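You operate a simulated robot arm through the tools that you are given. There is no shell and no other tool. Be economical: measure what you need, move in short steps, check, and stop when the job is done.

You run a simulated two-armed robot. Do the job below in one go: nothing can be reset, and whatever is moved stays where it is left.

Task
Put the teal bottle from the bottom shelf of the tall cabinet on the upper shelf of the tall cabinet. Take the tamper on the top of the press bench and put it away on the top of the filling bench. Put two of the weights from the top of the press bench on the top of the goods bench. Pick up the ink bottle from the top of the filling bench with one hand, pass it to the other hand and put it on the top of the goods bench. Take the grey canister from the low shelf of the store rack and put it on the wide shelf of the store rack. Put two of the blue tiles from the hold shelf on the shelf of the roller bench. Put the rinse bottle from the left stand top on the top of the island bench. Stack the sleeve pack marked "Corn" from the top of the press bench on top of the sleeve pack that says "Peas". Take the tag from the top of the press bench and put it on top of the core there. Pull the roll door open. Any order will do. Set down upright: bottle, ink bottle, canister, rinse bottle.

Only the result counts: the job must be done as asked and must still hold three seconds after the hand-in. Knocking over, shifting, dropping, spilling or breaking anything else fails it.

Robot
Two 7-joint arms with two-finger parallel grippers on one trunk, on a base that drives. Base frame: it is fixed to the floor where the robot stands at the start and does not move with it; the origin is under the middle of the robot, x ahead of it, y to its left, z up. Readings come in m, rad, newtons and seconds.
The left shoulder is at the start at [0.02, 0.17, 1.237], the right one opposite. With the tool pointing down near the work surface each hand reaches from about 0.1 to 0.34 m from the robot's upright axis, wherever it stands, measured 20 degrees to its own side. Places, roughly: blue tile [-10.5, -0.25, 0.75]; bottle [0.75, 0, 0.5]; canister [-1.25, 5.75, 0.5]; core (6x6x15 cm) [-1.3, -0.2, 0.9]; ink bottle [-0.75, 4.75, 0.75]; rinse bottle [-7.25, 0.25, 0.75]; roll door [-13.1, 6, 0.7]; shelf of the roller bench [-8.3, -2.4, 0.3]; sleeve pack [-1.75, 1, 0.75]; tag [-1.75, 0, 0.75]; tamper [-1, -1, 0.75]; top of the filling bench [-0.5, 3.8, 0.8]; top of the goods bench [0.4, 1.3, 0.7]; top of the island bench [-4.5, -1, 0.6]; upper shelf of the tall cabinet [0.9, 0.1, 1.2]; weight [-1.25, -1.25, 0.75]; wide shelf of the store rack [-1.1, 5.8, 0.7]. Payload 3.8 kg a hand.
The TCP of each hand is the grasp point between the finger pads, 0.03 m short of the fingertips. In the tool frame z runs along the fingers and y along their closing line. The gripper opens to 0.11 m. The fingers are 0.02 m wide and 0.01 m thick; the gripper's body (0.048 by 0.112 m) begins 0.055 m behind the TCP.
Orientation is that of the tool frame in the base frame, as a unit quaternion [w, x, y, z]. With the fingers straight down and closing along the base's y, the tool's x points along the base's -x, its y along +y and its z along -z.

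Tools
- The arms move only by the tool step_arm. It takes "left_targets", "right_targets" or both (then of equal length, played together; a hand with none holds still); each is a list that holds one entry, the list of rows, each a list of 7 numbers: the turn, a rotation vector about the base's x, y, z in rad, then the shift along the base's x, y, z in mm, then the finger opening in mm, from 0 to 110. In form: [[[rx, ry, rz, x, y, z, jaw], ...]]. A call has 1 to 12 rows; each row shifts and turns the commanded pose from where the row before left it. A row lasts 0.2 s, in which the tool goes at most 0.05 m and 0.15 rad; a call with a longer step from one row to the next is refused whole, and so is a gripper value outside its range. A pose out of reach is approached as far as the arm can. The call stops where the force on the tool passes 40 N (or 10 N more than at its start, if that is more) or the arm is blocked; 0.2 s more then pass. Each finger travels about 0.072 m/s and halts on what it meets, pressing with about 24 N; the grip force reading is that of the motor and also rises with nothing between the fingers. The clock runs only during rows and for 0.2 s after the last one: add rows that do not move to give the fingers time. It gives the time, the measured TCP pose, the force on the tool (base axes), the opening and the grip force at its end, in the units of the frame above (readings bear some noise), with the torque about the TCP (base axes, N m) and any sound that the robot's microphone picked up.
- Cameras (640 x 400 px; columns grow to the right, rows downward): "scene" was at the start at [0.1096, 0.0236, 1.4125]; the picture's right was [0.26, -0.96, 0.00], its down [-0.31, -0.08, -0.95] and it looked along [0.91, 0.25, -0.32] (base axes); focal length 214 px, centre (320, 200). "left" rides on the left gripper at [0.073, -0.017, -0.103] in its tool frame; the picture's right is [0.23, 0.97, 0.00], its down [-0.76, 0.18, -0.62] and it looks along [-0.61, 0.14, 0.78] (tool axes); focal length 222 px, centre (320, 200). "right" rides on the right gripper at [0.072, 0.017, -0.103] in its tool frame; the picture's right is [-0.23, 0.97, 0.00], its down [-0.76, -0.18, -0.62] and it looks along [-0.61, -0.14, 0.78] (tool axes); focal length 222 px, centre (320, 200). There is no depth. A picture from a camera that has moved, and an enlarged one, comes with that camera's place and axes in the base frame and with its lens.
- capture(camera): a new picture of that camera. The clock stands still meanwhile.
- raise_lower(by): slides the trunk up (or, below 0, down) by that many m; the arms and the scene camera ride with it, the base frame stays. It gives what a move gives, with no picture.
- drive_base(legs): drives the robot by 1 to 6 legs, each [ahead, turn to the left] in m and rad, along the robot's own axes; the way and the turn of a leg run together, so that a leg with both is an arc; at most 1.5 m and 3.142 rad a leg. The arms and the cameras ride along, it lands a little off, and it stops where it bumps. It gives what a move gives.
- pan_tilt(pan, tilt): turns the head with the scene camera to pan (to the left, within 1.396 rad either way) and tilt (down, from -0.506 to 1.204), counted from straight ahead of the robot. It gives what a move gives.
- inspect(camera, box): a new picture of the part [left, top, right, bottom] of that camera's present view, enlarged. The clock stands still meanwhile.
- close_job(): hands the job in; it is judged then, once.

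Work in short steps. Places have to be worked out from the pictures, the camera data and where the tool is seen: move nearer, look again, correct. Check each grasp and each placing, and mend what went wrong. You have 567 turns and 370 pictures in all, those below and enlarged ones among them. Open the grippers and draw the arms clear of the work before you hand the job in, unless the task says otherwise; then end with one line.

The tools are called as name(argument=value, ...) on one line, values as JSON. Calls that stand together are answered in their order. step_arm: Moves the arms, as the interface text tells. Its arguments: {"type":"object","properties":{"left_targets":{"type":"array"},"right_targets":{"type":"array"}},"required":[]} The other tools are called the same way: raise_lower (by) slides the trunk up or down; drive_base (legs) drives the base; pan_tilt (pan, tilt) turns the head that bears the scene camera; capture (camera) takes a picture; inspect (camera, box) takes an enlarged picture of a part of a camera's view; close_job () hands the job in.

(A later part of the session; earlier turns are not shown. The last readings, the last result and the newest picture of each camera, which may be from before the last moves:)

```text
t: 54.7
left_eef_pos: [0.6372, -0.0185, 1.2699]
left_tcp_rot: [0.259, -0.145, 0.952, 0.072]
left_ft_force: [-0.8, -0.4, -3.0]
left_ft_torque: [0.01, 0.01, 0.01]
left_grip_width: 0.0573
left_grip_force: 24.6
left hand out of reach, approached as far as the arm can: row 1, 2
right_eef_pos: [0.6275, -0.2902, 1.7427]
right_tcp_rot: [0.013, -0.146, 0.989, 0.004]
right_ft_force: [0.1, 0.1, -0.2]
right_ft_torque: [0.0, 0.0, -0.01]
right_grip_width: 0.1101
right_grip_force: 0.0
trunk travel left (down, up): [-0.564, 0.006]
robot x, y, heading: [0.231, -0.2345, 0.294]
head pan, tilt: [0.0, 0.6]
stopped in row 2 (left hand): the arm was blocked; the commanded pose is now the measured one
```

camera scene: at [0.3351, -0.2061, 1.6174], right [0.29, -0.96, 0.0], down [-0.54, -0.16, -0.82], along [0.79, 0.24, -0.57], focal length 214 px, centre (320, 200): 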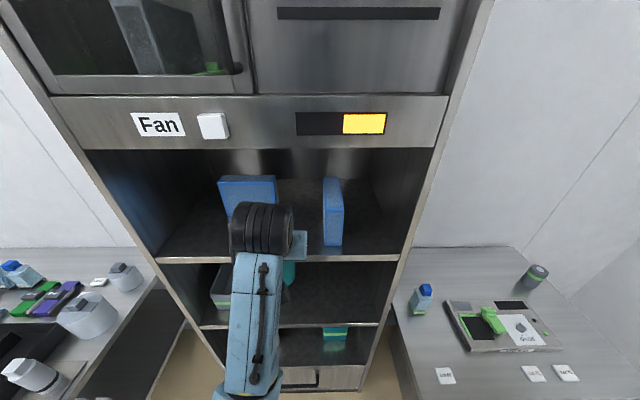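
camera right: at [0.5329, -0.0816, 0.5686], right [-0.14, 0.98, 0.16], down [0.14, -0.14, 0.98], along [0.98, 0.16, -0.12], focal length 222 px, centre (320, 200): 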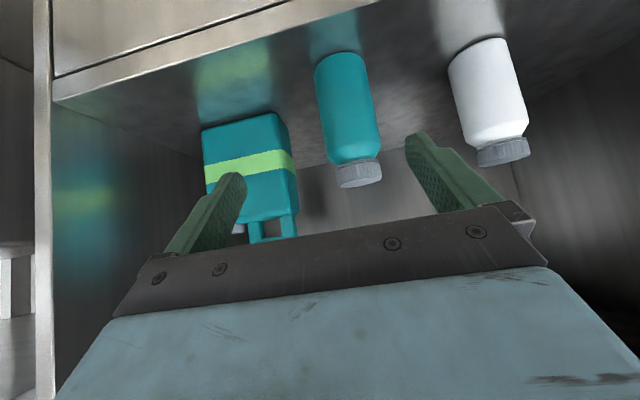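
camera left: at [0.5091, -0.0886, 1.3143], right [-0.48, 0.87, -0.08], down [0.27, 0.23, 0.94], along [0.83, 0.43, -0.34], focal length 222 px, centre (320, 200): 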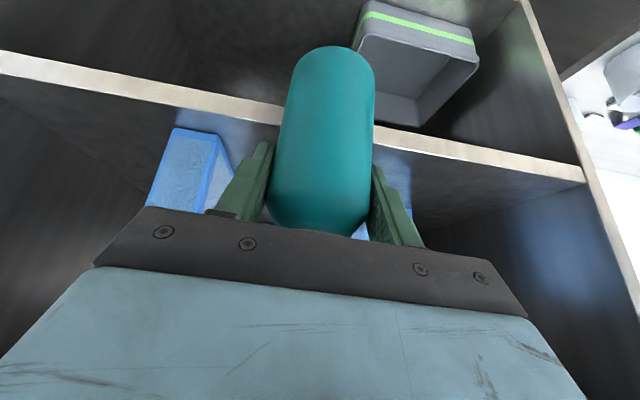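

The arm is cramped when near and high, and the tilt has drifted by about 0.06 rad. I lower slightly, restore the orientation, and back the base 0.12 m so the arm can extend.

step_arm(left_targets=[[[0, 0, 0, -12, -4, -30, 30], [-0.025, -0.018, -0.012, -12, -4, -30, 30], [-0.026, -0.017, -0.013, 0, -10, -10, 30]]])

drive_base(legs=[[-0.12, 0]])

step_arm(left_targets=[[[0, 0, 0, 29, 9, 15, 30], [0, 0, 0, 29, 9, 30, 30], [0, 0, 0, 29, 9, 30, 30]]])

```text
t: 55.5
left_eef_pos: [0.6131, -0.0388, 1.2006]
left_tcp_rot: [0.273, -0.14, 0.951, 0.039]
left_ft_force: [-0.1, -0.3, -3.6]
left_ft_torque: [0.0, 0.04, -0.01]
left_grip_width: 0.0572
left_grip_force: 23.7
right_eef_pos: [0.6302, -0.2896, 1.7414]
right_tcp_rot: [0.011, -0.147, 0.989, 0.006]
right_ft_force: [-0.4, -0.4, -0.3]
right_ft_torque: [0.01, -0.01, 0.0]
right_grip_width: 0.11
right_grip_force: 0.0
trunk travel left (down, up): [-0.564, 0.006]
robot x, y, heading: [0.2349, -0.2341, 0.295]
head pan, tilt: [0.0, 0.6]
```

```text
t: 56.7
left_eef_pos: [0.5008, -0.0719, 1.2002]
left_tcp_rot: [0.272, -0.14, 0.951, 0.038]
left_ft_force: [-0.2, 0.4, -3.5]
left_ft_torque: [-0.01, 0.04, 0.01]
left_grip_width: 0.0576
left_grip_force: 24.3
right_eef_pos: [0.5169, -0.3231, 1.7399]
right_tcp_rot: [0.011, -0.146, 0.989, 0.005]
right_ft_force: [-0.3, 0.2, -0.5]
right_ft_torque: [-0.06, 0.02, -0.01]
right_grip_width: 0.1099
right_grip_force: 0.1
trunk travel left (down, up): [-0.564, 0.006]
robot x, y, heading: [0.1195, -0.2731, 0.292]
head pan, tilt: [0.0, 0.6]
```

```text
t: 57.7
left_eef_pos: [0.5781, -0.0182, 1.2531]
left_tcp_rot: [0.253, -0.146, 0.954, 0.068]
left_ft_force: [0.0, -0.5, -2.4]
left_ft_torque: [0.01, 0.03, -0.04]
left_grip_width: 0.0575
left_grip_force: 23.6
right_eef_pos: [0.5151, -0.3233, 1.7416]
right_tcp_rot: [0.012, -0.145, 0.989, 0.005]
right_ft_force: [-0.4, -0.5, 1.5]
right_ft_torque: [0.05, -0.04, 0.0]
right_grip_width: 0.1101
right_grip_force: 0.2
trunk travel left (down, up): [-0.564, 0.006]
robot x, y, heading: [0.1214, -0.274, 0.295]
head pan, tilt: [0.0, 0.6]
stopped in row 3 (left hand): the arm was blocked; the commanded pose is now the measured one
```

The limit seems tied to the hand being near the robot's centreline at height. I lower, restore the tilt, shift 0.11 m left (free space in front of the left blue box), and rise again.

step_arm(left_targets=[[[0, 0, 0, -10, -3, -30, 30], [-0.02, -0.023, -0.012, -9, 30, -15, 30], [-0.021, -0.024, -0.013, -9, 30, 0, 30], [0, 0, 0, -9, 30, 0, 30], [0, 0, 0, 0, 0, 30, 30], [0, 0, 0, 0, 0, 30, 30], [0, 0, 0, 0, 0, 20, 30]]])

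capture(camera="scene")

```text
t: 59.3
left_eef_pos: [0.5409, 0.0665, 1.29]
left_tcp_rot: [0.275, -0.141, 0.95, 0.041]
left_ft_force: [0.4, 0.7, -2.2]
left_ft_torque: [-0.02, 0.03, 0.02]
left_grip_width: 0.0574
left_grip_force: 23.7
right_eef_pos: [0.5145, -0.3244, 1.7411]
right_tcp_rot: [0.012, -0.147, 0.989, 0.003]
right_ft_force: [0.8, 0.0, 0.3]
right_ft_torque: [0.0, 0.0, 0.0]
right_grip_width: 0.1099
right_grip_force: 0.1
trunk travel left (down, up): [-0.564, 0.006]
robot x, y, heading: [0.1192, -0.2726, 0.294]
head pan, tilt: [0.0, 0.6]
```

```text
342 pictures are left
camera scene: at [0.2212, -0.2403, 1.6175], right [0.29, -0.96, 0.0], down [-0.54, -0.16, -0.82], along [0.79, 0.24, -0.57], focal length 214 px, centre (320, 200)
```

scene: 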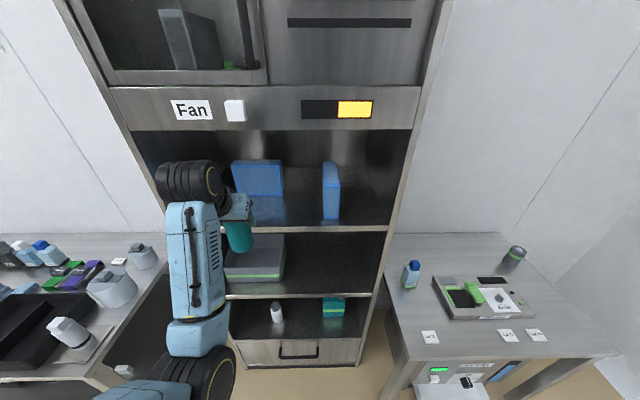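

The tilt is restored at z 1.29. I advance over the shelf at z≈1.268 and look.

step_arm(left_targets=[[[0, 0, 0, 28, 8.6, -11, 30], [0, 0, 0, 28, 8.6, -11, 30], [0, 0, 0, 28, 8.6, 0, 30], [0, 0, 0, 28, 8.6, 0, 30], [0, 0, 0, 28, 8.6, 0, 30]]])

capture(camera="scene")

capture(camera="left")

```text
t: 60.5
left_eef_pos: [0.6825, 0.1104, 1.2676]
left_tcp_rot: [0.274, -0.141, 0.95, 0.04]
left_ft_force: [-0.3, -0.2, -3.8]
left_ft_torque: [0.0, -0.01, -0.05]
left_grip_width: 0.0575
left_grip_force: 24.1
right_eef_pos: [0.5151, -0.3237, 1.7402]
right_tcp_rot: [0.012, -0.147, 0.989, 0.004]
right_ft_force: [0.2, -0.4, -0.6]
right_ft_torque: [0.02, 0.04, 0.02]
right_grip_width: 0.1098
right_grip_force: 0.0
trunk travel left (down, up): [-0.564, 0.006]
robot x, y, heading: [0.1149, -0.2691, 0.294]
head pan, tilt: [0.0, 0.6]
```

```text
341 pictures are left
camera scene: at [0.2219, -0.2402, 1.6174], right [0.29, -0.96, 0.0], down [-0.54, -0.16, -0.82], along [0.79, 0.24, -0.57], focal length 214 px, centre (320, 200)
```

scene: 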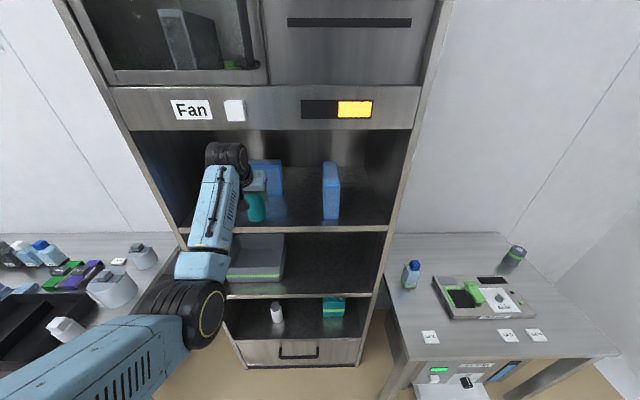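

```text
340 pictures are left
camera left: at [0.5768, 0.0599, 1.3165], right [-0.47, 0.88, -0.12], down [0.25, 0.26, 0.93], along [0.85, 0.41, -0.34], focal length 222 px, centre (320, 200)
```

left: 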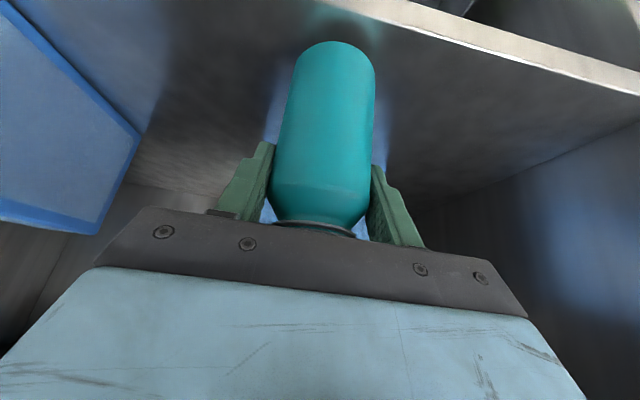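

The bottle is over the shelf, in front of the left box. I go 25 mm deeper, lower 18 mm, and read the force.

step_arm(left_targets=[[[0, 0, 0, 24, 7.5, 0, 30], [0, 0, 0, 0, 0, -9, 30], [0, 0, 0, 0, 0, -6, 30], [0, 0, 0, 0, 0, -3, 30]]])

```text
t: 61.5
left_eef_pos: [0.7038, 0.1175, 1.2531]
left_tcp_rot: [0.28, -0.141, 0.949, 0.042]
left_ft_force: [0.9, 1.8, 17.2]
left_ft_torque: [0.05, -0.14, -0.16]
left_grip_width: 0.057
left_grip_force: 24.6
right_eef_pos: [0.5129, -0.3257, 1.7419]
right_tcp_rot: [0.012, -0.146, 0.989, 0.004]
right_ft_force: [0.3, -0.8, 0.1]
right_ft_torque: [-0.02, 0.02, 0.01]
right_grip_width: 0.1099
right_grip_force: 0.1
trunk travel left (down, up): [-0.564, 0.006]
robot x, y, heading: [0.1182, -0.269, 0.295]
head pan, tilt: [0.0, 0.6]
```

Contact shows as about 20 N up, so the bottle stands on the shelf. I relieve slightly, open, and draw back.

step_arm(left_targets=[[[0, 0, 0, 0, 0, 3, 30], [0, 0, 0, 0, 0, 0, 85], [0, 0, 0, 0, 0, 0, 90], [0, 0, 0, 0, 0, 0, 90], [0, 0, 0, -20, -6, 8, 90], [0, 0, 0, -28, -8.6, 8, 90], [0, 0, 0, -28, -8.6, 0, 90], [0, 0, 0, -28, -8.6, 0, 90], [0, 0, 0, -28, -8.6, 0, 90], [0, 0, 0, -28, -8.6, 0, 90]]])

capture(camera="scene")

capture(camera="left")

```text
t: 63.7
left_eef_pos: [0.5444, 0.0658, 1.2699]
left_tcp_rot: [0.275, -0.142, 0.95, 0.041]
left_ft_force: [-0.4, -0.1, 0.5]
left_ft_torque: [-0.01, -0.01, -0.03]
left_grip_width: 0.0901
left_grip_force: 0.0
right_eef_pos: [0.5139, -0.3237, 1.7412]
right_tcp_rot: [0.013, -0.147, 0.989, 0.005]
right_ft_force: [0.0, -0.3, 0.4]
right_ft_torque: [-0.02, -0.01, 0.0]
right_grip_width: 0.1098
right_grip_force: 0.1
trunk travel left (down, up): [-0.564, 0.006]
robot x, y, heading: [0.1219, -0.2707, 0.29]
head pan, tilt: [0.0, 0.6]
```

```text
339 pictures are left
camera scene: at [0.22, -0.2409, 1.6176], right [0.29, -0.96, 0.0], down [-0.54, -0.16, -0.83], along [0.79, 0.24, -0.56], focal length 214 px, centre (320, 200)
```

scene: 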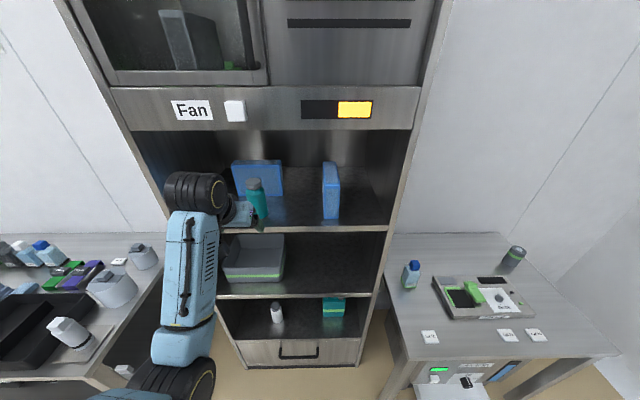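

```text
338 pictures are left
camera left: at [0.4374, 0.0146, 1.3195], right [-0.47, 0.88, -0.12], down [0.25, 0.26, 0.93], along [0.85, 0.41, -0.34], focal length 222 px, centre (320, 200)
```

left: 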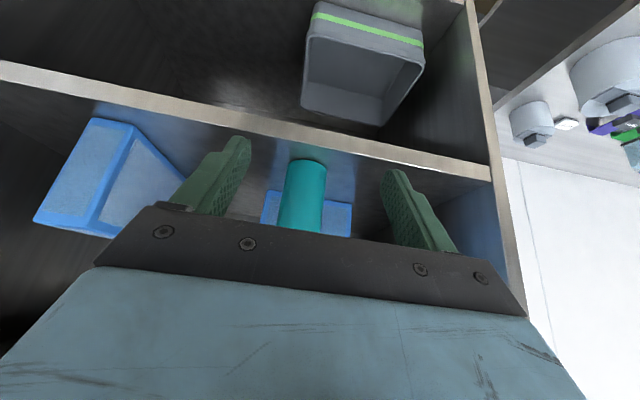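

The bottle stands upright on the upper shelf. I straighten the left hand, back away, turn around toward the press bench and look.

step_arm(left_targets=[[[-0.0414, 0.1337, 0, -20, -6, 30, 110], [-0.0414, 0.1337, 0, -20, -6, 30, 110], [-0.0414, 0.1337, 0, -20, -6, 30, 110], [-0.0414, 0.1337, 0, 0, 0, 30, 110]]])

drive_base(legs=[[-0.2, 0], [0, 2.85]])

capture(camera="scene")

```text
t: 64.7
left_eef_pos: [0.5958, 0.1103, 1.288]
left_tcp_rot: [0.001, -0.147, 0.989, -0.001]
left_ft_force: [0.3, 0.7, 0.1]
left_ft_torque: [-0.05, 0.01, 0.02]
left_grip_width: 0.11
left_grip_force: 0.1
left hand out of reach, approached as far as the arm can: row 1, 2, 3, 4
right_eef_pos: [0.515, -0.3245, 1.7405]
right_tcp_rot: [0.012, -0.146, 0.989, 0.004]
right_ft_force: [-0.2, 0.0, 0.2]
right_ft_torque: [0.0, 0.01, -0.01]
right_grip_width: 0.1102
right_grip_force: 0.1
trunk travel left (down, up): [-0.564, 0.006]
robot x, y, heading: [0.119, -0.274, 0.289]
head pan, tilt: [0.0, 0.6]
```

```text
t: 73.0
left_eef_pos: [-0.6412, -0.5577, 1.2894]
left_tcp_rot: [-0.002, 1.0, 0.002, -0.001]
left_ft_force: [0.6, -0.1, 0.9]
left_ft_torque: [0.05, -0.02, -0.01]
left_grip_width: 0.1099
left_grip_force: 0.1
right_eef_pos: [-0.439, -0.1641, 1.7416]
right_tcp_rot: [0.003, 1.0, 0.0, -0.012]
right_ft_force: [-0.5, 0.1, 0.8]
right_ft_torque: [0.01, 0.01, 0.0]
right_grip_width: 0.11
right_grip_force: 0.2
trunk travel left (down, up): [-0.564, 0.006]
robot x, y, heading: [-0.0733, -0.3339, -3.142]
head pan, tilt: [0.0, 0.6]
```

```text
337 pictures are left
camera scene: at [-0.1853, -0.3302, 1.6175], right [0.0, 1.0, 0.0], down [0.56, 0.0, -0.83], along [-0.83, 0.0, -0.56], focal length 214 px, centre (320, 200)
```

scene: 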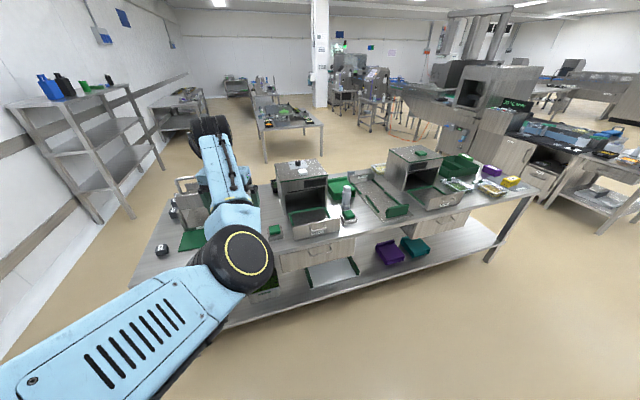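

The press bench is ahead and the left arm blocks part of the view. I bring it back to its home height.

step_arm(left_targets=[[[0, 0, 0, 0, -5, 45, 110], [0, 0, 0, 0, 0, 45, 110], [0, 0, 0, 0, 0, 45, 110], [0, 0, 0, 25, 0, 45, 110], [0, 0, 0, 25, 0, 45, 110], [0, 0, 0, 25, 0, 45, 110], [0, 0, 0, 25, 0, 45, 110], [0, 0, 0, 25, 0, 45, 110], [0, 0, 0, 25, 0, 45, 110], [0, 0, 0, 25, 0, 0, 110], [0, 0, 0, 25, 0, 0, 110]]])

capture(camera="scene")

```text
refused: row 4 steps farther than a row can; nothing moved
```

```text
336 pictures are left
camera scene: at [-0.1853, -0.3302, 1.6175], right [0.0, 1.0, 0.0], down [0.56, 0.0, -0.83], along [-0.83, 0.0, -0.56], focal length 214 px, centre (320, 200)
```

scene: 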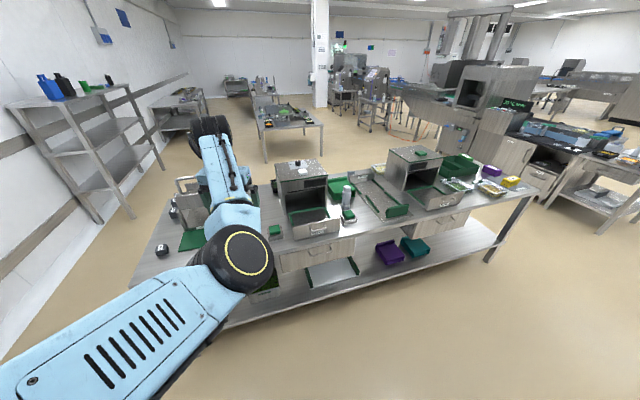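

Row 4 exceeded the 50 mm step; I repeat with shorter steps.

step_arm(left_targets=[[[0, 0, 0, 0, -5, 45, 110], [0, 0, 0, 0, 0, 45, 110], [0, 0, 0, 0, 0, 45, 110], [0, 0, 0, 25, 0, 40, 110], [0, 0, 0, 25, 0, 40, 110], [0, 0, 0, 25, 0, 40, 110], [0, 0, 0, 25, 0, 40, 110], [0, 0, 0, 25, 0, 40, 110], [0, 0, 0, 25, 0, 40, 110], [0, 0, 0, 25, 0, 0, 110], [0, 0, 0, 25, 0, 0, 110]]])

capture(camera="scene")

```text
t: 75.4
left_eef_pos: [-0.4736, -0.5779, 1.6497]
left_tcp_rot: [-0.006, 1.0, 0.003, 0.002]
left_ft_force: [0.8, 0.2, -0.2]
left_ft_torque: [-0.01, -0.01, -0.03]
left_grip_width: 0.1099
left_grip_force: 0.1
left hand out of reach, approached as far as the arm can: row 1, 2, 4, 5
right_eef_pos: [-0.4368, -0.1654, 1.7406]
right_tcp_rot: [0.002, 1.0, 0.0, -0.013]
right_ft_force: [0.2, 0.7, 0.1]
right_ft_torque: [-0.05, -0.01, 0.01]
right_grip_width: 0.11
right_grip_force: 0.0
trunk travel left (down, up): [-0.564, 0.006]
robot x, y, heading: [-0.072, -0.3266, -3.141]
head pan, tilt: [0.0, 0.6]
```

```text
335 pictures are left
camera scene: at [-0.181, -0.3675, 1.655], right [-0.4, 0.92, 0.0], down [0.18, 0.08, -0.98], along [-0.9, -0.39, -0.19], focal length 214 px, centre (320, 200)
```

scene: 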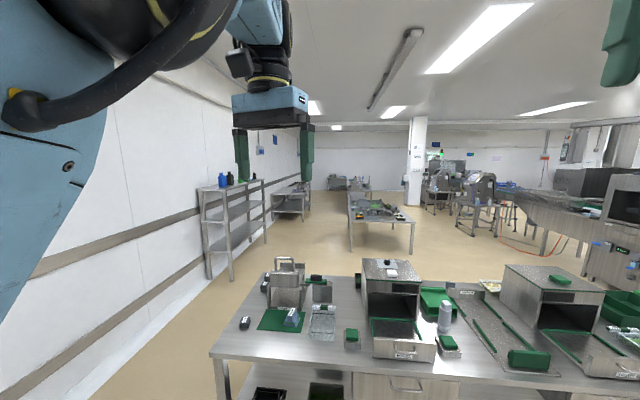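

The head seems to have moved, perhaps touched by the arm. I re-aim it at the bench.

pan_tilt(pan=0, tilt=0.65)

capture(camera="scene")

```text
t: 76.1
left_eef_pos: [-0.4737, -0.5768, 1.6499]
left_tcp_rot: [-0.005, 1.0, 0.003, 0.001]
left_ft_force: [0.4, -0.5, 0.0]
left_ft_torque: [-0.01, 0.02, 0.01]
left_grip_width: 0.11
left_grip_force: 0.0
right_eef_pos: [-0.4388, -0.1632, 1.7418]
right_tcp_rot: [0.004, 1.0, 0.001, -0.012]
right_ft_force: [-0.2, -1.0, 0.5]
right_ft_torque: [-0.01, 0.01, 0.01]
right_grip_width: 0.1098
right_grip_force: 0.1
trunk travel left (down, up): [-0.564, 0.006]
robot x, y, heading: [-0.0732, -0.3264, -3.14]
head pan, tilt: [0.0, 0.649]
```

```text
334 pictures are left
camera scene: at [-0.1817, -0.3668, 1.655], right [-0.4, 0.92, 0.0], down [0.18, 0.08, -0.98], along [-0.9, -0.39, -0.19], focal length 214 px, centre (320, 200)
```

scene: 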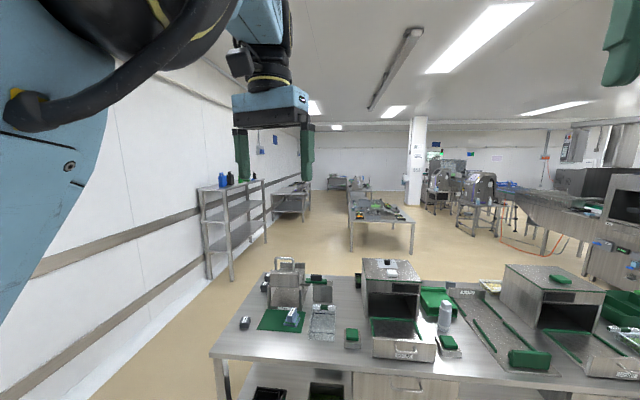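

The left arm is pressing on the head. I move that hand out to the left and down to free it.

step_arm(left_targets=[[[0, 0, 0, 0, -30, -30, 110], [0, 0, 0, 0, -30, -30, 110], [0, 0, 0, 0, -30, -30, 110], [0, 0, 0, 0, -30, -30, 110]]])

pan_tilt(pan=0, tilt=0.6)

capture(camera="scene")

```text
t: 77.1
left_eef_pos: [-0.4752, -0.6948, 1.5324]
left_tcp_rot: [0.0, 1.0, 0.0, -0.002]
left_ft_force: [-1.1, -0.2, -0.3]
left_ft_torque: [0.02, 0.0, 0.0]
left_grip_width: 0.11
left_grip_force: 0.0
right_eef_pos: [-0.4412, -0.1663, 1.7405]
right_tcp_rot: [0.003, 1.0, 0.0, -0.012]
right_ft_force: [0.6, 0.3, -0.5]
right_ft_torque: [0.0, -0.04, 0.0]
right_grip_width: 0.1101
right_grip_force: 0.1
trunk travel left (down, up): [-0.564, 0.006]
robot x, y, heading: [-0.0755, -0.3265, -3.142]
head pan, tilt: [0.0, 0.649]
```

```text
t: 77.7
left_eef_pos: [-0.4743, -0.6932, 1.5326]
left_tcp_rot: [-0.001, 1.0, 0.002, -0.001]
left_ft_force: [-0.2, 0.1, 0.1]
left_ft_torque: [0.04, -0.02, 0.0]
left_grip_width: 0.11
left_grip_force: 0.1
right_eef_pos: [-0.4386, -0.1645, 1.7411]
right_tcp_rot: [0.002, 1.0, 0.0, -0.012]
right_ft_force: [0.6, -0.4, -0.2]
right_ft_torque: [0.02, 0.01, -0.01]
right_grip_width: 0.1098
right_grip_force: 0.1
trunk travel left (down, up): [-0.564, 0.006]
robot x, y, heading: [-0.0741, -0.3291, -3.141]
head pan, tilt: [0.0, 0.6]
```

```text
333 pictures are left
camera scene: at [-0.188, -0.3391, 1.6274], right [-0.09, 1.0, 0.0], down [0.47, 0.04, -0.88], along [-0.88, -0.08, -0.47], focal length 214 px, centre (320, 200)
```

scene: 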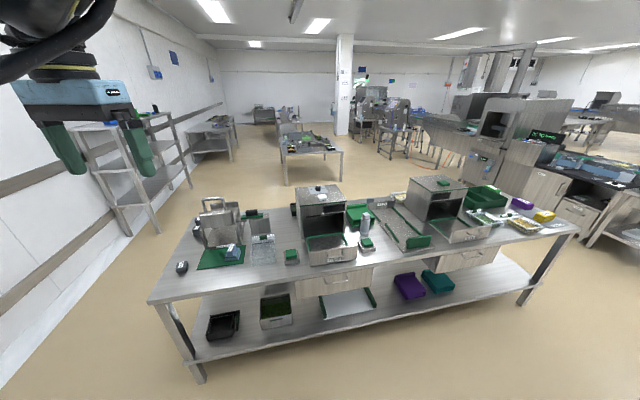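

The press bench is in full view. I enlarge its left and right halves.

inspect(camera="scene", box=[150, 170, 390, 320])

inspect(camera="scene", box=[340, 160, 580, 310])

```text
2.67 times, centred on (270, 245) of scene
camera zoom: at [-0.188, -0.3391, 1.6274], right [-0.09, 1.0, 0.0], down [0.47, 0.04, -0.88], along [-0.88, -0.08, -0.47], focal length 572 px, centre (453, 80)
```

zoom: 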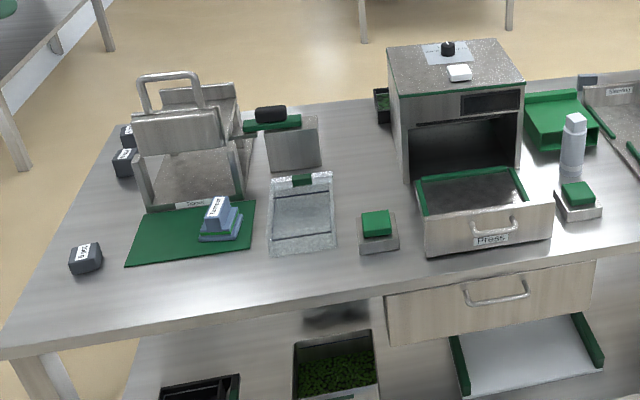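

```text
2.67 times, centred on (460, 235) of scene
camera zoom: at [-0.188, -0.3391, 1.6274], right [-0.09, 1.0, 0.0], down [0.47, 0.04, -0.88], along [-0.88, -0.08, -0.47], focal length 572 px, centre (-53, 107)
```

zoom: 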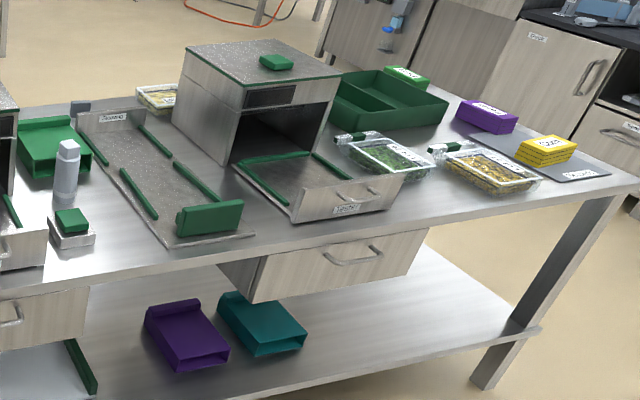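

Weights sit at about (-0.96,-1.15), (-1.27,-1.27) and (-1.39,-1.33), near the bench's left end. The bench is yawed 0.3 rad, so I drive around its corner to face that end.

drive_base(legs=[[0, 1.215], [1.5, 0], [0, -1.707], [0.468, 0], [0, -0.78]])

capture(camera="scene")

```text
t: 94.5
left_eef_pos: [-1.469, -1.6599, 1.5277]
left_tcp_rot: [0.001, 0.966, -0.257, 0.005]
left_ft_force: [-1.7, 0.6, -0.5]
left_ft_torque: [-0.03, -0.06, 0.01]
left_grip_width: 0.1101
left_grip_force: 0.0
right_eef_pos: [-1.1757, -1.2195, 1.7392]
right_tcp_rot: [0.0, 0.966, -0.258, -0.012]
right_ft_force: [-0.9, 1.4, -0.3]
right_ft_torque: [-0.04, -0.05, -0.04]
right_grip_width: 0.1099
right_grip_force: 0.0
trunk travel left (down, up): [-0.564, 0.006]
robot x, y, heading: [-0.9402, -1.5476, 2.621]
head pan, tilt: [0.0, 0.6]
stopped in leg 4: the robot was blocked; the commanded pose is now the measured one
```

```text
330 pictures are left
camera scene: at [-1.0433, -1.4959, 1.6263], right [0.43, 0.9, 0.0], down [0.43, -0.21, -0.88], along [-0.79, 0.38, -0.48], focal length 214 px, centre (320, 200)
```

scene: 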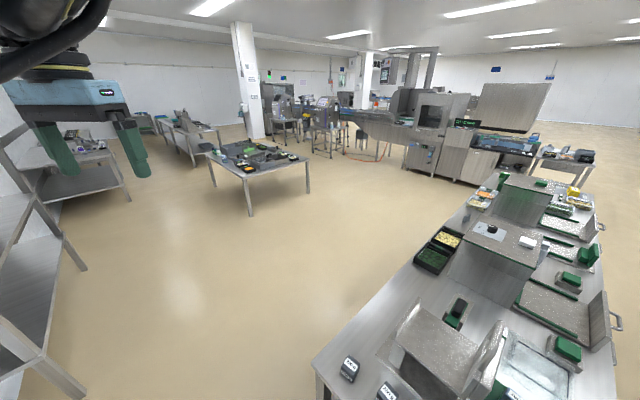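

The base bumped the bench end at an angle. I back off, shift along the bench end, face it squarely, and edge in.

drive_base(legs=[[-0.12, 0], [0, 0.82], [0.15, 0], [0, -1.57]])

raise_lower(by=-0.2)

pan_tilt(pan=0, tilt=0.85)

capture(camera="scene")

```text
t: 102.7
left_eef_pos: [-1.4375, -1.3666, 1.5311]
left_tcp_rot: [-0.001, 0.799, -0.602, 0.002]
left_ft_force: [-0.5, -0.7, 0.4]
left_ft_torque: [-0.01, 0.02, -0.05]
left_grip_width: 0.1099
left_grip_force: 0.1
right_eef_pos: [-0.9178, -1.2577, 1.7417]
right_tcp_rot: [-0.006, 0.798, -0.602, -0.013]
right_ft_force: [0.8, 0.4, 0.0]
right_ft_torque: [0.03, -0.02, 0.0]
right_grip_width: 0.11
right_grip_force: 0.0
trunk travel left (down, up): [-0.564, 0.006]
robot x, y, heading: [-0.9766, -1.6552, 1.843]
head pan, tilt: [0.0, 0.6]
```

```text
t: 104.8
left_eef_pos: [-1.4363, -1.3685, 1.3305]
left_tcp_rot: [0.0, 0.799, -0.601, 0.002]
left_ft_force: [0.3, -0.2, 0.4]
left_ft_torque: [-0.01, 0.02, 0.0]
left_grip_width: 0.11
left_grip_force: 0.0
right_eef_pos: [-0.9176, -1.2579, 1.5412]
right_tcp_rot: [-0.005, 0.798, -0.602, -0.013]
right_ft_force: [-0.6, 0.0, -0.2]
right_ft_torque: [0.0, 0.03, -0.01]
right_grip_width: 0.11
right_grip_force: 0.0
trunk travel left (down, up): [-0.364, 0.206]
robot x, y, heading: [-0.9794, -1.6516, 1.848]
head pan, tilt: [0.0, 0.6]
```

```text
t: 105.6
left_eef_pos: [-1.4359, -1.3687, 1.3299]
left_tcp_rot: [0.0, 0.799, -0.601, 0.004]
left_ft_force: [-0.2, 0.3, -0.7]
left_ft_torque: [-0.02, -0.01, -0.03]
left_grip_width: 0.1096
left_grip_force: 0.0
right_eef_pos: [-0.9184, -1.259, 1.5409]
right_tcp_rot: [-0.005, 0.798, -0.602, -0.012]
right_ft_force: [-0.2, -0.3, 0.0]
right_ft_torque: [0.02, -0.02, 0.0]
right_grip_width: 0.1103
right_grip_force: 0.1
trunk travel left (down, up): [-0.364, 0.206]
robot x, y, heading: [-0.9789, -1.655, 1.846]
head pan, tilt: [0.0, 0.85]
```

```text
329 pictures are left
camera scene: at [-1.016, -1.5487, 1.4267], right [0.94, 0.35, 0.0], down [0.17, -0.45, -0.88], along [-0.31, 0.82, -0.48], focal length 214 px, centre (320, 200)
```

scene: 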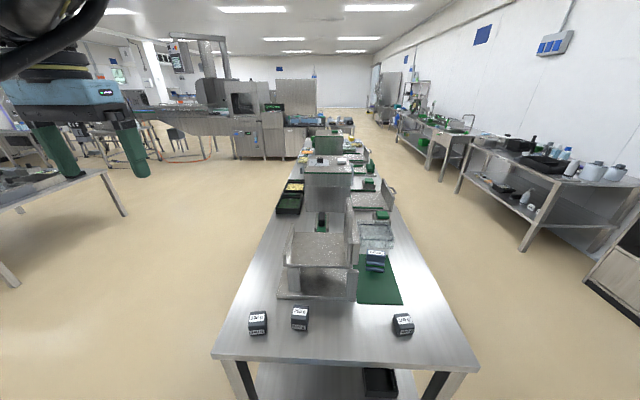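

Three labelled weights sit near the end edge, about 0.5 m ahead. I drive 0.13 m closer and lower both hands above two of them.

drive_base(legs=[[0.13, 0]])

step_arm(left_targets=[[[0, 0, 0, 24, 7, -25, 110], [0, 0, 0, 24, 7, -25, 110], [0, 0, 0, 24, 7, -25, 110], [0, 0, 0, 24, 7, -25, 110], [0, 0, 0, 24, 7, -25, 110], [0, 0, 0, 24, 7, -25, 110], [0, 0, 0, 24, 7, -25, 110], [0, 0, 0, 24, 7, -25, 110], [0, 0, 0, 24, 7, -25, 110], [0, 0, 0, 24, 7, -25, 110], [0, 0, 0, 0, 0, -25, 110], [0, 0, 0, 0, 0, -25, 110]]], right_targets=[[[0, 0, 0, 4, 1, -45, 110], [0, 0, 0, 4, 1, -45, 110], [0, 0, 0, 4, 1, -45, 110], [0, 0, 0, 4, 1, -45, 110], [0, 0, 0, 4, 1, -45, 110], [0, 0, 0, 4, 1, -45, 110], [0, 0, 0, 4, 1, -45, 110], [0, 0, 0, 4, 1, -45, 110], [0, 0, 0, 4, 1, -45, 110], [0, 0, 0, 4, 1, -45, 110], [0, 0, 0, 0, 0, -45, 110], [0, 0, 0, 0, 0, -25, 110]]])

capture(camera="right")

capture(camera="left")

capture(camera="scene")

```text
t: 106.9
left_eef_pos: [-1.472, -1.2433, 1.3286]
left_tcp_rot: [0.0, 0.798, -0.602, 0.003]
left_ft_force: [-0.5, 0.0, -0.3]
left_ft_torque: [-0.02, 0.03, -0.01]
left_grip_width: 0.1101
left_grip_force: 0.1
right_eef_pos: [-0.9523, -1.1335, 1.541]
right_tcp_rot: [-0.005, 0.798, -0.602, -0.012]
right_ft_force: [0.1, 0.3, 0.4]
right_ft_torque: [-0.02, 0.0, 0.02]
right_grip_width: 0.11
right_grip_force: 0.1
trunk travel left (down, up): [-0.364, 0.206]
robot x, y, heading: [-1.0122, -1.5292, 1.847]
head pan, tilt: [0.0, 0.85]
```

```text
t: 109.5
left_eef_pos: [-1.4088, -1.1535, 1.0437]
left_tcp_rot: [-0.001, 0.799, -0.601, 0.005]
left_ft_force: [-0.7, 0.0, -0.7]
left_ft_torque: [-0.02, -0.02, 0.01]
left_grip_width: 0.11
left_grip_force: 0.1
left hand out of reach, approached as far as the arm can: row 3, 4, 5, 6, 7, 8, 9, 10
right_eef_pos: [-0.9119, -1.1244, 1.0219]
right_tcp_rot: [-0.006, 0.798, -0.603, -0.012]
right_ft_force: [-0.2, -0.3, -0.4]
right_ft_torque: [0.0, 0.02, 0.0]
right_grip_width: 0.1098
right_grip_force: 0.0
trunk travel left (down, up): [-0.364, 0.206]
robot x, y, heading: [-1.0079, -1.5299, 1.844]
head pan, tilt: [0.0, 0.85]
```

```text
328 pictures are left
camera right: at [-0.9067, -1.2004, 1.1229], right [-1.0, -0.05, 0.01], down [-0.03, 0.77, 0.64], along [-0.04, 0.64, -0.77], focal length 222 px, centre (320, 200)
```

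right: 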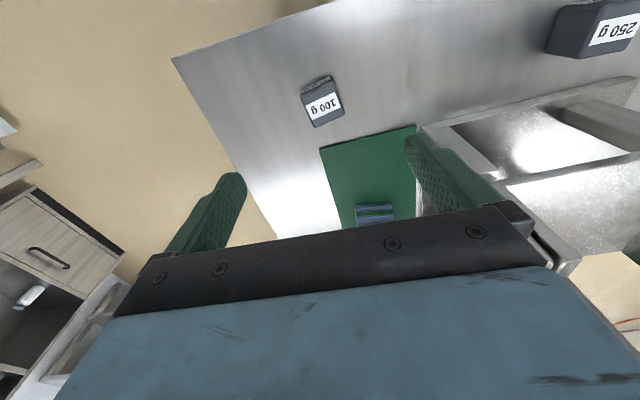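

```text
327 pictures are left
camera left: at [-1.373, -1.2187, 1.1479], right [-0.87, -0.49, 0.0], down [-0.38, 0.69, 0.62], along [-0.3, 0.54, -0.79], focal length 222 px, centre (320, 200)
```

left: 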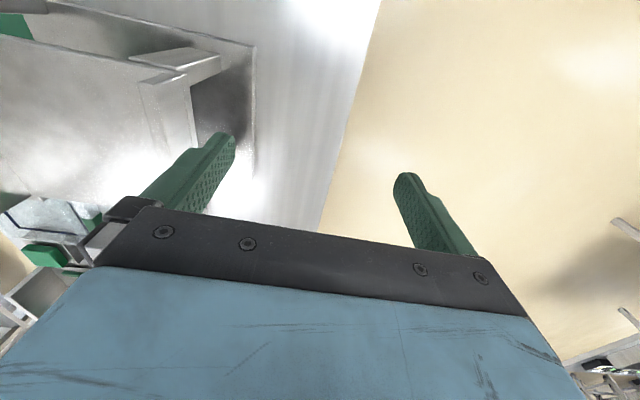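

```text
326 pictures are left
camera scene: at [-1.0411, -1.4341, 1.3966], right [0.96, 0.27, 0.0], down [0.21, -0.72, -0.66], along [-0.18, 0.63, -0.75], focal length 214 px, centre (320, 200)
```

scene: 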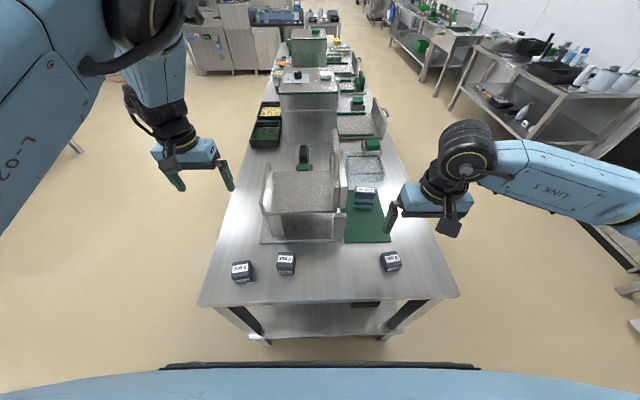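

The right hand is nearly above the 100 g weight; the left hand was blocked by the crossing limit and sits out to the left. I lower the right hand to 0.90 and move the left hand toward the next weight.

step_arm(left_targets=[[[0, 0, 0, 11, -40, 0, 110], [0, 0, 0, 11, -40, 0, 110], [0, 0, 0, 30, 9, 0, 110], [0, 0, 0, 30, 9, 0, 110], [0, 0, 0, 30, 9, 0, 110], [0, 0, 0, 30, 9, 0, 110]]], right_targets=[[[0, 0, 0, -3, 5, -30, 110], [0, 0, 0, -3, 5, -30, 110], [0, 0, 0, 0, 0, -30, 110], [0, 0, 0, 0, 0, -30, 110], [0, 0, 0, 0, 0, 0, 110], [0, 0, 0, 0, 0, 0, 110]]])

capture(camera="right")

capture(camera="left")

capture(camera="scene")

```text
t: 110.9
left_eef_pos: [-1.4137, -1.193, 1.0414]
left_tcp_rot: [0.0, 0.799, -0.602, 0.004]
left_ft_force: [0.2, 0.7, -0.2]
left_ft_torque: [0.03, 0.01, 0.0]
left_grip_width: 0.1098
left_grip_force: 0.0
left hand out of reach, approached as far as the arm can: row 1, 2, 3, 4, 5, 6
right_eef_pos: [-0.9197, -1.1121, 0.9031]
right_tcp_rot: [-0.005, 0.798, -0.602, -0.012]
right_ft_force: [-0.4, -0.7, -0.1]
right_ft_torque: [-0.05, -0.02, -0.01]
right_grip_width: 0.1098
right_grip_force: 0.1
trunk travel left (down, up): [-0.364, 0.206]
robot x, y, heading: [-1.0128, -1.5265, 1.848]
head pan, tilt: [0.0, 0.85]
```

```text
325 pictures are left
camera right: at [-0.9146, -1.1889, 1.0041], right [-1.0, -0.05, 0.01], down [-0.03, 0.77, 0.64], along [-0.04, 0.64, -0.77], focal length 222 px, centre (320, 200)
```

right: 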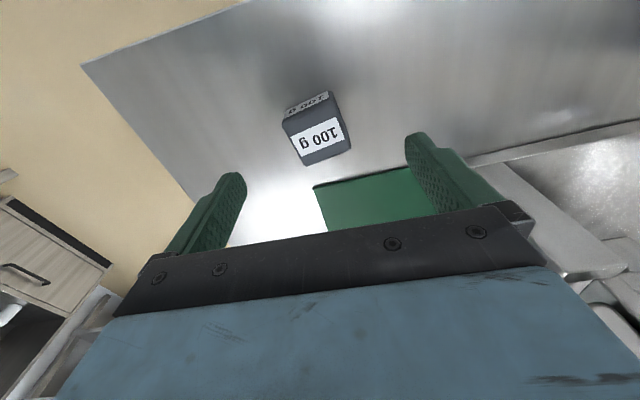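

```text
324 pictures are left
camera left: at [-1.3782, -1.2583, 1.1454], right [-0.87, -0.49, 0.0], down [-0.38, 0.69, 0.62], along [-0.3, 0.54, -0.79], focal length 222 px, centre (320, 200)
```

left: 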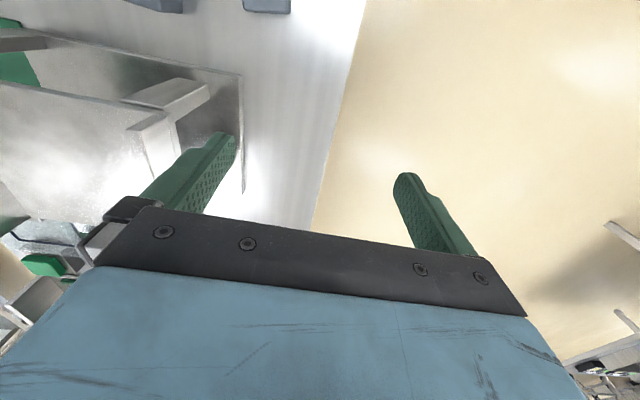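

```text
323 pictures are left
camera scene: at [-1.0411, -1.4343, 1.3966], right [0.96, 0.27, 0.0], down [0.21, -0.72, -0.66], along [-0.18, 0.63, -0.75], focal length 214 px, centre (320, 200)
```

scene: 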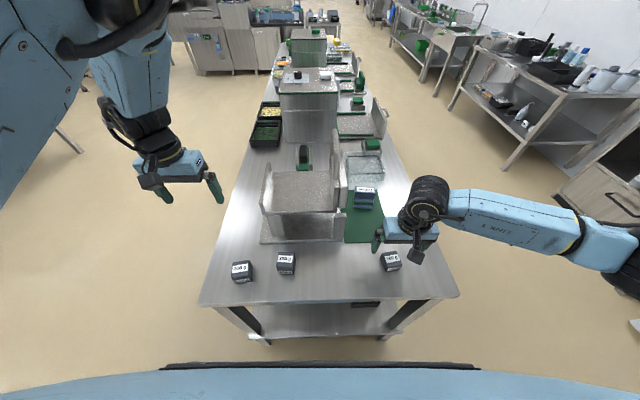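

Triangulating puts the 100 g weight's top at about (-0.919,-1.113,0.83), right under the hand. I descend to TCP z≈0.828 and look at the force.

step_arm(right_targets=[[[0, 0, 0, 0, 0, -40, 110], [0, 0, 0, 0, 0, -20, 110], [0, 0, 0, 0, 0, -10, 110], [0, 0, 0, 0, 0, -5, 110]]])

capture(camera="right")

```text
t: 111.9
left_eef_pos: [-1.4143, -1.1944, 1.0425]
left_tcp_rot: [-0.001, 0.799, -0.601, 0.003]
left_ft_force: [0.2, -0.7, 0.1]
left_ft_torque: [-0.02, 0.0, 0.01]
left_grip_width: 0.1098
left_grip_force: 0.1
right_eef_pos: [-0.9187, -1.1128, 0.8304]
right_tcp_rot: [-0.006, 0.798, -0.603, -0.015]
right_ft_force: [3.1, -3.7, 24.1]
right_ft_torque: [0.09, -1.58, -0.09]
right_grip_width: 0.1101
right_grip_force: 0.0
trunk travel left (down, up): [-0.364, 0.206]
robot x, y, heading: [-1.015, -1.529, 1.844]
head pan, tilt: [0.0, 0.85]
```

```text
322 pictures are left
camera right: at [-0.9139, -1.19, 0.9313], right [-1.0, -0.05, 0.01], down [-0.03, 0.76, 0.65], along [-0.04, 0.65, -0.76], focal length 222 px, centre (320, 200)
```

right: 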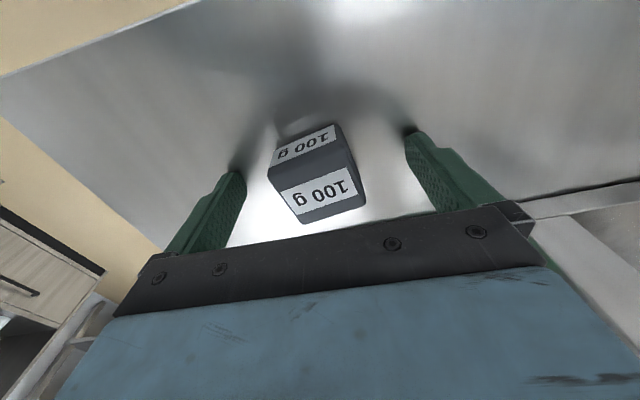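

The 24 N contact means the fingertips touch the bench, so its top is at z≈0.80, and the weight is between the fingers. I lift 5 mm and close.

step_arm(right_targets=[[[0, 0, 0, 1, -3, 5, 80], [0, 0, 0, 0, 0, 0, 50], [0, 0, 0, 0, 0, 0, 20], [0, 0, 0, 0, 0, 0, 20], [0, 0, 0, 0, 0, 0, 20], [0, 0, 0, 0, 0, 40, 20], [0, 0, 0, 0, 0, 40, 20]]])

capture(camera="right")

```text
t: 113.5
left_eef_pos: [-1.4138, -1.1928, 1.0402]
left_tcp_rot: [-0.001, 0.799, -0.602, 0.004]
left_ft_force: [-0.3, 0.3, 0.0]
left_ft_torque: [0.03, 0.0, 0.05]
left_grip_width: 0.1102
left_grip_force: 0.0
right_eef_pos: [-0.9166, -1.1169, 0.9116]
right_tcp_rot: [-0.005, 0.797, -0.603, -0.012]
right_ft_force: [0.3, -0.1, -1.1]
right_ft_torque: [-0.01, 0.0, -0.01]
right_grip_width: 0.0457
right_grip_force: 23.9
trunk travel left (down, up): [-0.364, 0.206]
robot x, y, heading: [-1.0112, -1.5324, 1.844]
head pan, tilt: [0.0, 0.85]
```

```text
321 pictures are left
camera right: at [-0.9134, -1.193, 1.0128], right [-1.0, -0.05, 0.01], down [-0.03, 0.77, 0.64], along [-0.04, 0.64, -0.77], focal length 222 px, centre (320, 200)
```

right: 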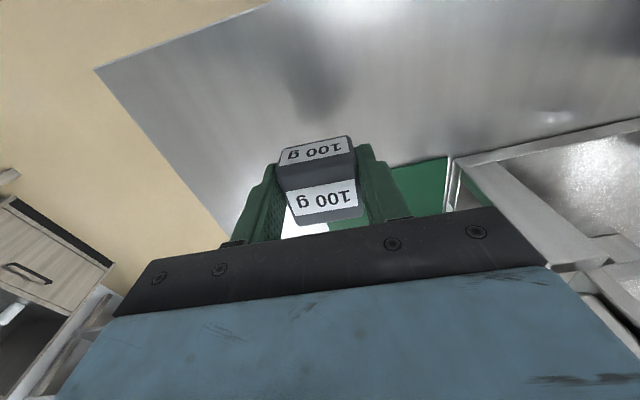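

The 100 g weight is gripped (46 mm). For the left hand I aim for the leftmost weight at about (-1.31,-1.27); I first try lowering it to unwind its posture.

step_arm(left_targets=[[[0, 0, 0, 0, 0, -35, 110], [0, 0, 0, 0, 0, -35, 110], [0, 0, 0, 15, -10, 0, 110], [0, 0, 0, 15, -10, 0, 110], [0, 0, 0, 15, -10, 0, 110], [0, 0, 0, 15, -10, 0, 110], [0, 0, 0, 15, -10, 0, 110]]])

capture(camera="left")

```text
t: 115.1
left_eef_pos: [-1.41, -1.243, 0.9636]
left_tcp_rot: [-0.001, 0.798, -0.602, 0.004]
left_ft_force: [-0.2, -0.4, -0.4]
left_ft_torque: [-0.04, -0.02, -0.03]
left_grip_width: 0.1102
left_grip_force: 0.1
left hand out of reach, approached as far as the arm can: row 3, 4, 5, 6, 7
right_eef_pos: [-0.9184, -1.1167, 0.9106]
right_tcp_rot: [-0.005, 0.798, -0.602, -0.012]
right_ft_force: [0.3, 0.2, -1.2]
right_ft_torque: [0.0, 0.02, 0.01]
right_grip_width: 0.0455
right_grip_force: 23.6
trunk travel left (down, up): [-0.364, 0.206]
robot x, y, heading: [-1.0106, -1.5271, 1.847]
head pan, tilt: [0.0, 0.85]
```

```text
320 pictures are left
camera left: at [-1.3746, -1.3089, 1.0673], right [-0.87, -0.49, 0.0], down [-0.38, 0.69, 0.62], along [-0.3, 0.54, -0.79], focal length 222 px, centre (320, 200)
```

left: 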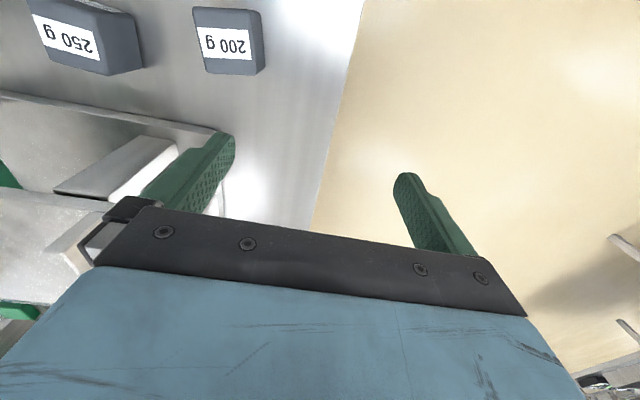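

Rightward motion is blocked by a joint limit in this posture. I try yawing the left hand a little while moving right to see which way frees it.

step_arm(left_targets=[[[0, 0, -0.1, 0, 0, 0, 110], [0, 0, -0.1, 0, 0, 0, 110], [0, 0, -0.1, 0, 0, 0, 110], [0, 0, 0, 20, 3, 0, 110], [0, 0, 0, 20, 3, 0, 110]]])

step_arm(left_targets=[[[0, 0, 0.1, 0, 0, 0, 110], [0, 0, 0.1, 0, 0, 0, 110], [0, 0, 0.1, 0, 0, 0, 110], [0, 0, 0.1, 0, 0, 0, 110], [0, 0, 0.1, 0, 0, 0, 110], [0, 0, 0.1, 0, 0, 0, 110], [0, 0, 0, 20, 3, 0, 110], [0, 0, 0, 20, 3, 0, 110]]])

```text
t: 116.3
left_eef_pos: [-1.4102, -1.2431, 0.9638]
left_tcp_rot: [0.0, -0.7, 0.714, -0.003]
left_ft_force: [0.5, -0.4, -0.1]
left_ft_torque: [-0.02, -0.02, 0.02]
left_grip_width: 0.1102
left_grip_force: 0.0
left hand out of reach, approached as far as the arm can: row 4, 5
right_eef_pos: [-0.9171, -1.1171, 0.9104]
right_tcp_rot: [-0.005, 0.798, -0.602, -0.012]
right_ft_force: [0.1, -0.3, -1.6]
right_ft_torque: [-0.02, 0.02, -0.02]
right_grip_width: 0.0455
right_grip_force: 24.0
trunk travel left (down, up): [-0.364, 0.206]
robot x, y, heading: [-1.0142, -1.5293, 1.843]
head pan, tilt: [0.0, 0.85]
```

```text
t: 118.1
left_eef_pos: [-1.4104, -1.2425, 0.9608]
left_tcp_rot: [-0.001, 0.88, -0.474, 0.003]
left_ft_force: [0.0, -0.2, -0.4]
left_ft_torque: [-0.01, 0.0, 0.01]
left_grip_width: 0.1098
left_grip_force: 0.1
left hand out of reach, approached as far as the arm can: row 7, 8
right_eef_pos: [-0.9183, -1.1165, 0.9118]
right_tcp_rot: [-0.005, 0.798, -0.602, -0.012]
right_ft_force: [0.0, 0.3, -1.7]
right_ft_torque: [-0.01, -0.01, 0.02]
right_grip_width: 0.0457
right_grip_force: 24.0
trunk travel left (down, up): [-0.364, 0.206]
robot x, y, heading: [-1.0123, -1.5281, 1.84]
head pan, tilt: [0.0, 0.85]
```

It isn't the wrist. Instead I let the base do the lateral shift: back 0.06 m and turn right 0.25 rad, which brings the left hand nearly over the 200 g weight.

drive_base(legs=[[-0.06, 0], [0, -0.25]])

capture(camera="left")

capture(camera="scene")

```text
t: 119.9
left_eef_pos: [-1.3111, -1.2118, 0.9621]
left_tcp_rot: [0.0, 0.813, -0.582, 0.003]
left_ft_force: [1.0, 0.2, -0.3]
left_ft_torque: [0.02, -0.01, -0.02]
left_grip_width: 0.1097
left_grip_force: 0.1
right_eef_pos: [-0.8034, -1.2092, 0.9121]
right_tcp_rot: [-0.006, 0.716, -0.698, -0.012]
right_ft_force: [0.3, 0.3, -1.3]
right_ft_torque: [0.02, -0.01, 0.02]
right_grip_width: 0.0454
right_grip_force: 24.1
trunk travel left (down, up): [-0.364, 0.206]
robot x, y, heading: [-0.9961, -1.5838, 1.6]
head pan, tilt: [0.0, 0.85]
```

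```text
319 pictures are left
camera left: at [-1.2719, -1.275, 1.066], right [-0.85, -0.53, 0.0], down [-0.42, 0.66, 0.62], along [-0.33, 0.53, -0.79], focal length 222 px, centre (320, 200)
```

left: 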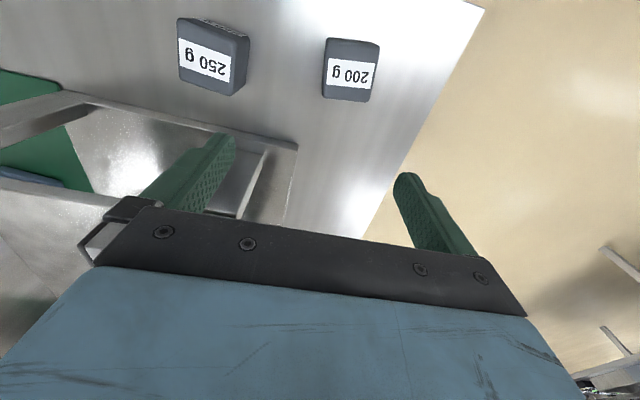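

```text
318 pictures are left
camera scene: at [-0.9997, -1.4888, 1.3966], right [1.0, 0.03, 0.0], down [0.02, -0.75, -0.66], along [-0.02, 0.66, -0.75], focal length 214 px, centre (320, 200)
```

scene: 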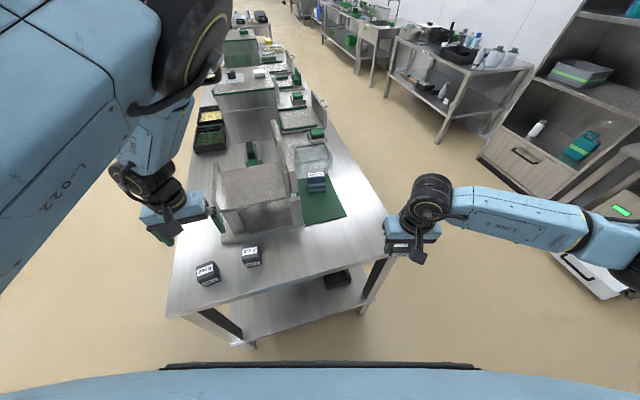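

The 200 g weight is at (-1.311,-1.26), 48 mm behind the hand's position. I move back and descend to z≈0.838, then close.

step_arm(left_targets=[[[0, 0, 0, 0, -24, 0, 110], [0, 0, 0, 0, -24, 0, 110], [0, 0, 0, 0, 0, -40, 110], [0, 0, 0, 0, 0, -40, 110], [0, 0, 0, 0, 0, -30, 110]]])

capture(camera="left")

```text
t: 121.1
left_eef_pos: [-1.3178, -1.2583, 0.8523]
left_tcp_rot: [0.0, 0.814, -0.581, 0.002]
left_ft_force: [-0.3, 0.5, 0.2]
left_ft_torque: [0.0, -0.02, 0.0]
left_grip_width: 0.1097
left_grip_force: 0.1
left hand out of reach, approached as far as the arm can: row 1, 2
right_eef_pos: [-0.8038, -1.2095, 0.9107]
right_tcp_rot: [-0.007, 0.717, -0.697, -0.01]
right_ft_force: [-0.1, 0.4, -1.3]
right_ft_torque: [-0.01, 0.02, 0.02]
right_grip_width: 0.0455
right_grip_force: 23.9
trunk travel left (down, up): [-0.364, 0.206]
robot x, y, heading: [-0.9949, -1.5861, 1.601]
head pan, tilt: [0.0, 0.85]
```

```text
317 pictures are left
camera left: at [-1.2786, -1.323, 0.9558], right [-0.85, -0.53, 0.0], down [-0.42, 0.66, 0.62], along [-0.33, 0.53, -0.78], focal length 222 px, centre (320, 200)
```

left: 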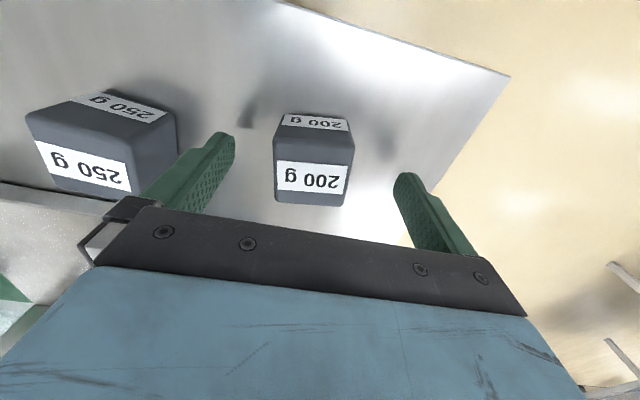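

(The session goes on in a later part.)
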